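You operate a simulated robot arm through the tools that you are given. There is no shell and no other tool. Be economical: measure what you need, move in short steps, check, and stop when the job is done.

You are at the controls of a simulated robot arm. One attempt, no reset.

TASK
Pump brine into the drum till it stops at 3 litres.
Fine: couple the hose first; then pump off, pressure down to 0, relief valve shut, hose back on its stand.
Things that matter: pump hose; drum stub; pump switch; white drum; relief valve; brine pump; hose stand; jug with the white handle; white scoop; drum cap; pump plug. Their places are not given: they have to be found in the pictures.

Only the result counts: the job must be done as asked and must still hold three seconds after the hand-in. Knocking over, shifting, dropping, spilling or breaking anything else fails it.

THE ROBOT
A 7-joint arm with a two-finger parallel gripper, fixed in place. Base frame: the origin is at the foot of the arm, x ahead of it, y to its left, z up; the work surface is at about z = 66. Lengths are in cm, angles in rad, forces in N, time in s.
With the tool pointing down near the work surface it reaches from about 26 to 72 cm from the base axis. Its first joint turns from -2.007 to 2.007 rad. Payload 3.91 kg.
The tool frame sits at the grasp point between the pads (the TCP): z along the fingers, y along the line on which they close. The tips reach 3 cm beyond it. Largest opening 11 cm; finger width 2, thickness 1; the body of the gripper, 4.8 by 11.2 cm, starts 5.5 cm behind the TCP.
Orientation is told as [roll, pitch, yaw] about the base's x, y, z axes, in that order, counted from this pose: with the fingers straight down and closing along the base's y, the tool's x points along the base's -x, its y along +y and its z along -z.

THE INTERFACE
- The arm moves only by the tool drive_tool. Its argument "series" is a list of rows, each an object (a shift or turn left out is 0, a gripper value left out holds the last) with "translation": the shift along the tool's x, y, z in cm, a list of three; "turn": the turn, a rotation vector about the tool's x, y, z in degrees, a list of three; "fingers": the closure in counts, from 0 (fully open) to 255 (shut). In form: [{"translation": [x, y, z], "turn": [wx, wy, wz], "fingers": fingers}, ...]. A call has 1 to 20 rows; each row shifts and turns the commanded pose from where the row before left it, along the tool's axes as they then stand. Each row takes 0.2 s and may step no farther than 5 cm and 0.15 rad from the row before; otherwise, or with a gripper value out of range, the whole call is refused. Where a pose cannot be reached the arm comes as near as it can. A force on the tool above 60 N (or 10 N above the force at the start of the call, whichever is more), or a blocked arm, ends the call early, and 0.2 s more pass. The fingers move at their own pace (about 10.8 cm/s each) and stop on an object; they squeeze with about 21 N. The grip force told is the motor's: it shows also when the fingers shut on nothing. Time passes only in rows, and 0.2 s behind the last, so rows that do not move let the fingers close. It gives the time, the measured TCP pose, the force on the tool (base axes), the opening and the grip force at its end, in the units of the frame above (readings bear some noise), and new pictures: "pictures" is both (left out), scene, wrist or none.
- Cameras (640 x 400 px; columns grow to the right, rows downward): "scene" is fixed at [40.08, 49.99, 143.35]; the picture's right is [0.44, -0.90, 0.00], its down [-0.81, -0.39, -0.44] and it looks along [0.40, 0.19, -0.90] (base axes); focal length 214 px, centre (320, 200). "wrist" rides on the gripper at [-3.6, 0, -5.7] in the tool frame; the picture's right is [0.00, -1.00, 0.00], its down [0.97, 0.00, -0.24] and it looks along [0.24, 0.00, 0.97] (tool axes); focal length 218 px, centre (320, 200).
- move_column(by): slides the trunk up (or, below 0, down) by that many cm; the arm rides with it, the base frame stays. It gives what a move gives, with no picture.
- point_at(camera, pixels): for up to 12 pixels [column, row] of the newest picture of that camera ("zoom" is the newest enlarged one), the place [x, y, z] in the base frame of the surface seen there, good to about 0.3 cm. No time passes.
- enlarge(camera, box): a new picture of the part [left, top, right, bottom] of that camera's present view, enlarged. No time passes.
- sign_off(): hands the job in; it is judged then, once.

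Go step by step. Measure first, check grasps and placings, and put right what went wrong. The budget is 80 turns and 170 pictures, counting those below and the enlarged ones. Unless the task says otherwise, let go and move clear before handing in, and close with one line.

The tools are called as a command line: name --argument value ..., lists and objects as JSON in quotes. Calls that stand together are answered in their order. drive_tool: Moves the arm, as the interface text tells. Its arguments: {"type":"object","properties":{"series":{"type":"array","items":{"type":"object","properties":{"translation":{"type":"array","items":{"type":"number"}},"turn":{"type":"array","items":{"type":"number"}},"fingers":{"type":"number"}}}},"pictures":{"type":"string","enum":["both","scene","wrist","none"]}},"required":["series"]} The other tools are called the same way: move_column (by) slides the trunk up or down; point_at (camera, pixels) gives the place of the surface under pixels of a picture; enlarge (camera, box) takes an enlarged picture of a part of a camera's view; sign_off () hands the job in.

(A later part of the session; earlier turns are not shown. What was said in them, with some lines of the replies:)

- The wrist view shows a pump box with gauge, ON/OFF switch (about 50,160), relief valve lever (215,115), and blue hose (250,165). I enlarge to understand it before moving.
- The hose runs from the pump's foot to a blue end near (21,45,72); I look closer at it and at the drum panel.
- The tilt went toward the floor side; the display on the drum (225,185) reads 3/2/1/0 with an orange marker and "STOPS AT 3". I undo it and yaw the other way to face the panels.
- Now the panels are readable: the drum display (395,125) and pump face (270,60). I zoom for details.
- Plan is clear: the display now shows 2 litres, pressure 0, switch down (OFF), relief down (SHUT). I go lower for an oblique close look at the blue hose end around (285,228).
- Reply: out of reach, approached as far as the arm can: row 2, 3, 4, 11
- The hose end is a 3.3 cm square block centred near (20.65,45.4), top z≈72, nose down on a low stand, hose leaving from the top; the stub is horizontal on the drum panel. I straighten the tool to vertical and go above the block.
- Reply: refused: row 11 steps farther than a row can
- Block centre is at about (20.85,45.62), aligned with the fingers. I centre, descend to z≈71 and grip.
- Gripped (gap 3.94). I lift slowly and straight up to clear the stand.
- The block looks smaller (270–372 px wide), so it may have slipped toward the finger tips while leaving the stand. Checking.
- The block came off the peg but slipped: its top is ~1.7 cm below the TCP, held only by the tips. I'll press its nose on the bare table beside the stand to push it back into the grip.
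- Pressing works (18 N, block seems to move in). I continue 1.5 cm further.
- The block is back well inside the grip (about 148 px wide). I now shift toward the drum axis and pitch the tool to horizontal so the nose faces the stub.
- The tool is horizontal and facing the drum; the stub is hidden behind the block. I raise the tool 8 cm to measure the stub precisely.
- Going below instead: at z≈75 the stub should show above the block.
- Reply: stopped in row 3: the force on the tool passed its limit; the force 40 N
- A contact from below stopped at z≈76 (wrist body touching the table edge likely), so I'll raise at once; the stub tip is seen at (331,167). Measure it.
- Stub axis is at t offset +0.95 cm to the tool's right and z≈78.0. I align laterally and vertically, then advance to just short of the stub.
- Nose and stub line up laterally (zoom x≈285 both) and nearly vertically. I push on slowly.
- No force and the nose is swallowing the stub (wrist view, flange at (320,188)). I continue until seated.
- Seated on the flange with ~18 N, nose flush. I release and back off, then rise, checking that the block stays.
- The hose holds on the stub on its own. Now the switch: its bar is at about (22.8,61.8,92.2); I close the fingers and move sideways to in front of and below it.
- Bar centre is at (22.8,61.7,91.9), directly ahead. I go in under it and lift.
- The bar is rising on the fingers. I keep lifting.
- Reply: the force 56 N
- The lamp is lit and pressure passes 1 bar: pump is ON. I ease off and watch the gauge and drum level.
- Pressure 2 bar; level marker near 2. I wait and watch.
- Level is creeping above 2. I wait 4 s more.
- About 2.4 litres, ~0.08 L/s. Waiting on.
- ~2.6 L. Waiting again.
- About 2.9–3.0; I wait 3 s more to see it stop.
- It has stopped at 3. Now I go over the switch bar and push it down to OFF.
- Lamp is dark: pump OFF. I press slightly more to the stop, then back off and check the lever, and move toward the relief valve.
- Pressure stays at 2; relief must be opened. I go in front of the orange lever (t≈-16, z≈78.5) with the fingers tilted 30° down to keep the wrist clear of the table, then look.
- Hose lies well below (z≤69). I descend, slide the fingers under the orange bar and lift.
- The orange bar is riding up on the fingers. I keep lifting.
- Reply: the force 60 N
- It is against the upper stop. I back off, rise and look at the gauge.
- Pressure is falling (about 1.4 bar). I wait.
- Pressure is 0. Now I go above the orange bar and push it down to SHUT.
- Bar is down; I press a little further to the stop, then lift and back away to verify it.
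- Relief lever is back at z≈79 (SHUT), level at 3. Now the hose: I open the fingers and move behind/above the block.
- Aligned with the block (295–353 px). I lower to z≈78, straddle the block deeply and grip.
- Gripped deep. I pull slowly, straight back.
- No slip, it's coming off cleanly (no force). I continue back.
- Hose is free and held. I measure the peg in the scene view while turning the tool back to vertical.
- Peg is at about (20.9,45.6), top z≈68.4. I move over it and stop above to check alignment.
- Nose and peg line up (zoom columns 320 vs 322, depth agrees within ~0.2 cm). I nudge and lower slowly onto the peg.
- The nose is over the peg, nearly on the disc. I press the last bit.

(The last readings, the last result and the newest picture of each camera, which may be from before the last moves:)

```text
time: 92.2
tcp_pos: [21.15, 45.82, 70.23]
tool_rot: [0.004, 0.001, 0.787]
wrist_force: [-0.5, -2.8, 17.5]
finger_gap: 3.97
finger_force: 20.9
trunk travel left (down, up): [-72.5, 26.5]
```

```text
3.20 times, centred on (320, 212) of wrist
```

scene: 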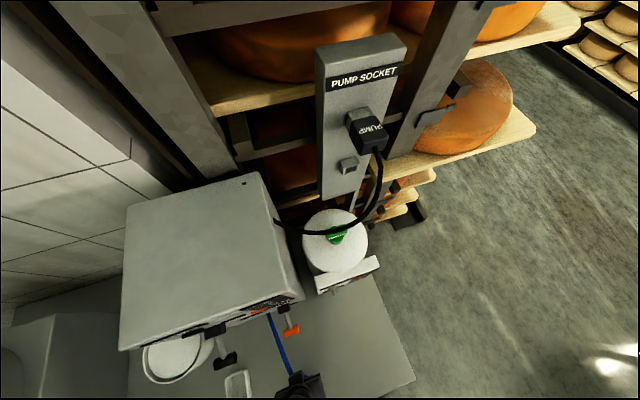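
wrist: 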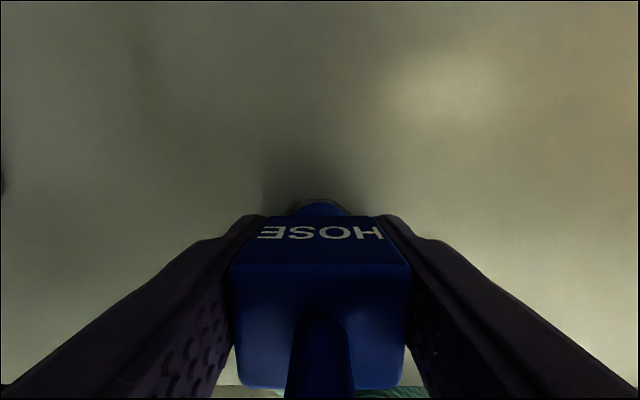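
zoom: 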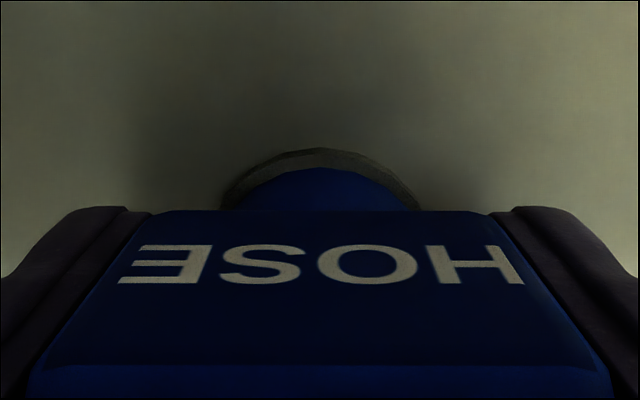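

Seated (17.5 N). I release, rise straight up and check everything.

drive_tool --series '[{"fingers": 120}, {}, {"fingers": 30}, {}, {"translation": [0, 0, -2]}, {"translation": [0, 0, -4]}, {"translation": [0, 0, -4]}, {"translation": [0, 0, -4]}, {"translation": [4, 0, -3]}, {"turn": [0, -8, 0]}, {"turn": [0, -8, 0]}, {"turn": [0, -8, 0]}, {"turn": [0, -8, 0]}, {"turn": [0, -8, 0]}, {"turn": [0, -8, 0]}]' --pictures "both"

enlarge --camera "wrist" --box '[180, 0, 500, 200]'

point_at --camera "scene" --pixels '[[302, 385], [290, 328], [225, 362]]'

```text
time: 95.4
tcp_pos: [18.41, 42.93, 86.95]
tool_rot: [0.002, -0.84, 0.784]
wrist_force: [0.5, 0.4, -0.5]
finger_gap: 9.73
finger_force: 0.0
trunk travel left (down, up): [-72.5, 26.5]
```

scene: 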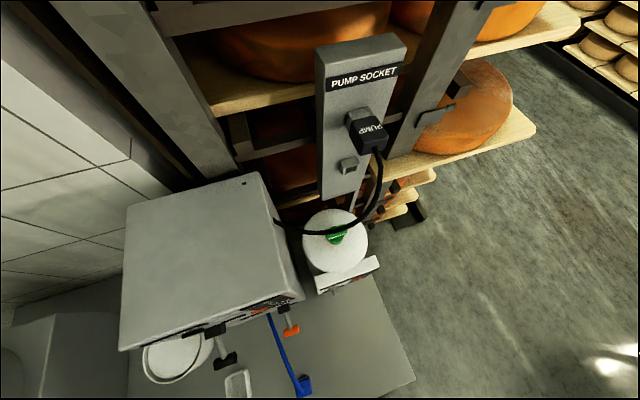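
wrist: 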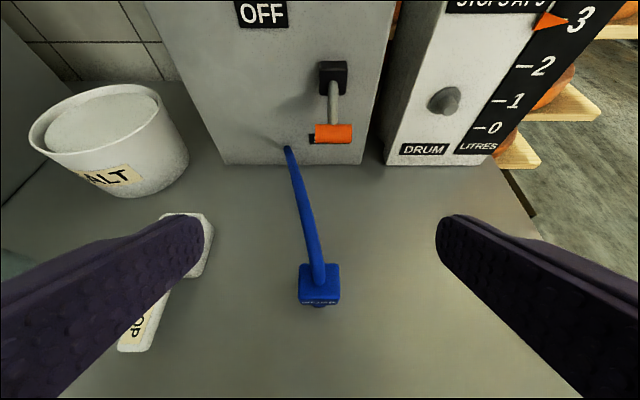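

```text
2.00 times, centred on (340, 100) of wrist
```

zoom: 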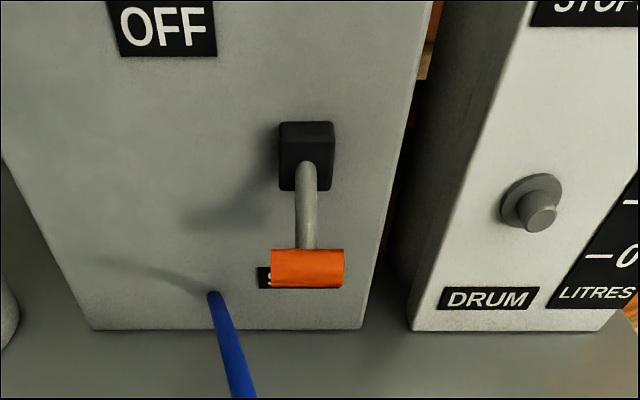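

```text
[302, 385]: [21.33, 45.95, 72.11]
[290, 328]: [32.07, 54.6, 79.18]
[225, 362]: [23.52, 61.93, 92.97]
```

Hose is back on its stand (z 72.1 as at the start), relief shut, switch off. I rise and take a final look at the gauge and level.

drive_tool --series '[{"translation": [-4, 0, -2]}, {"translation": [-4, 0, -2], "turn": [0, -8, 0]}, {"translation": [-3, 0, -2], "turn": [0, -8, 0]}, {"turn": [0, -8, 0]}]' --pictures "wrist"

```text
time: 96.4
tcp_pos: [19.93, 44.77, 99.15]
tool_rot: [0.005, -1.256, 0.783]
wrist_force: [0.6, 0.8, 0.9]
finger_gap: 9.7
finger_force: 0.1
trunk travel left (down, up): [-72.5, 26.5]
```

wrist: 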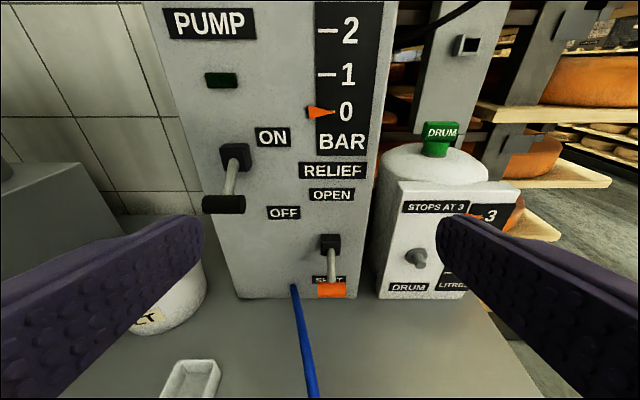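

The gauge reads 0 bar, the lamp is dark, both levers are down, the level is at 3 and the hand is clear. Handing in.

sign_off

```text
The job is handed in.
```

The drum is filled to 3 litres, the pump is off at 0 bar, the relief valve is shut, and the hose is back on its stand.
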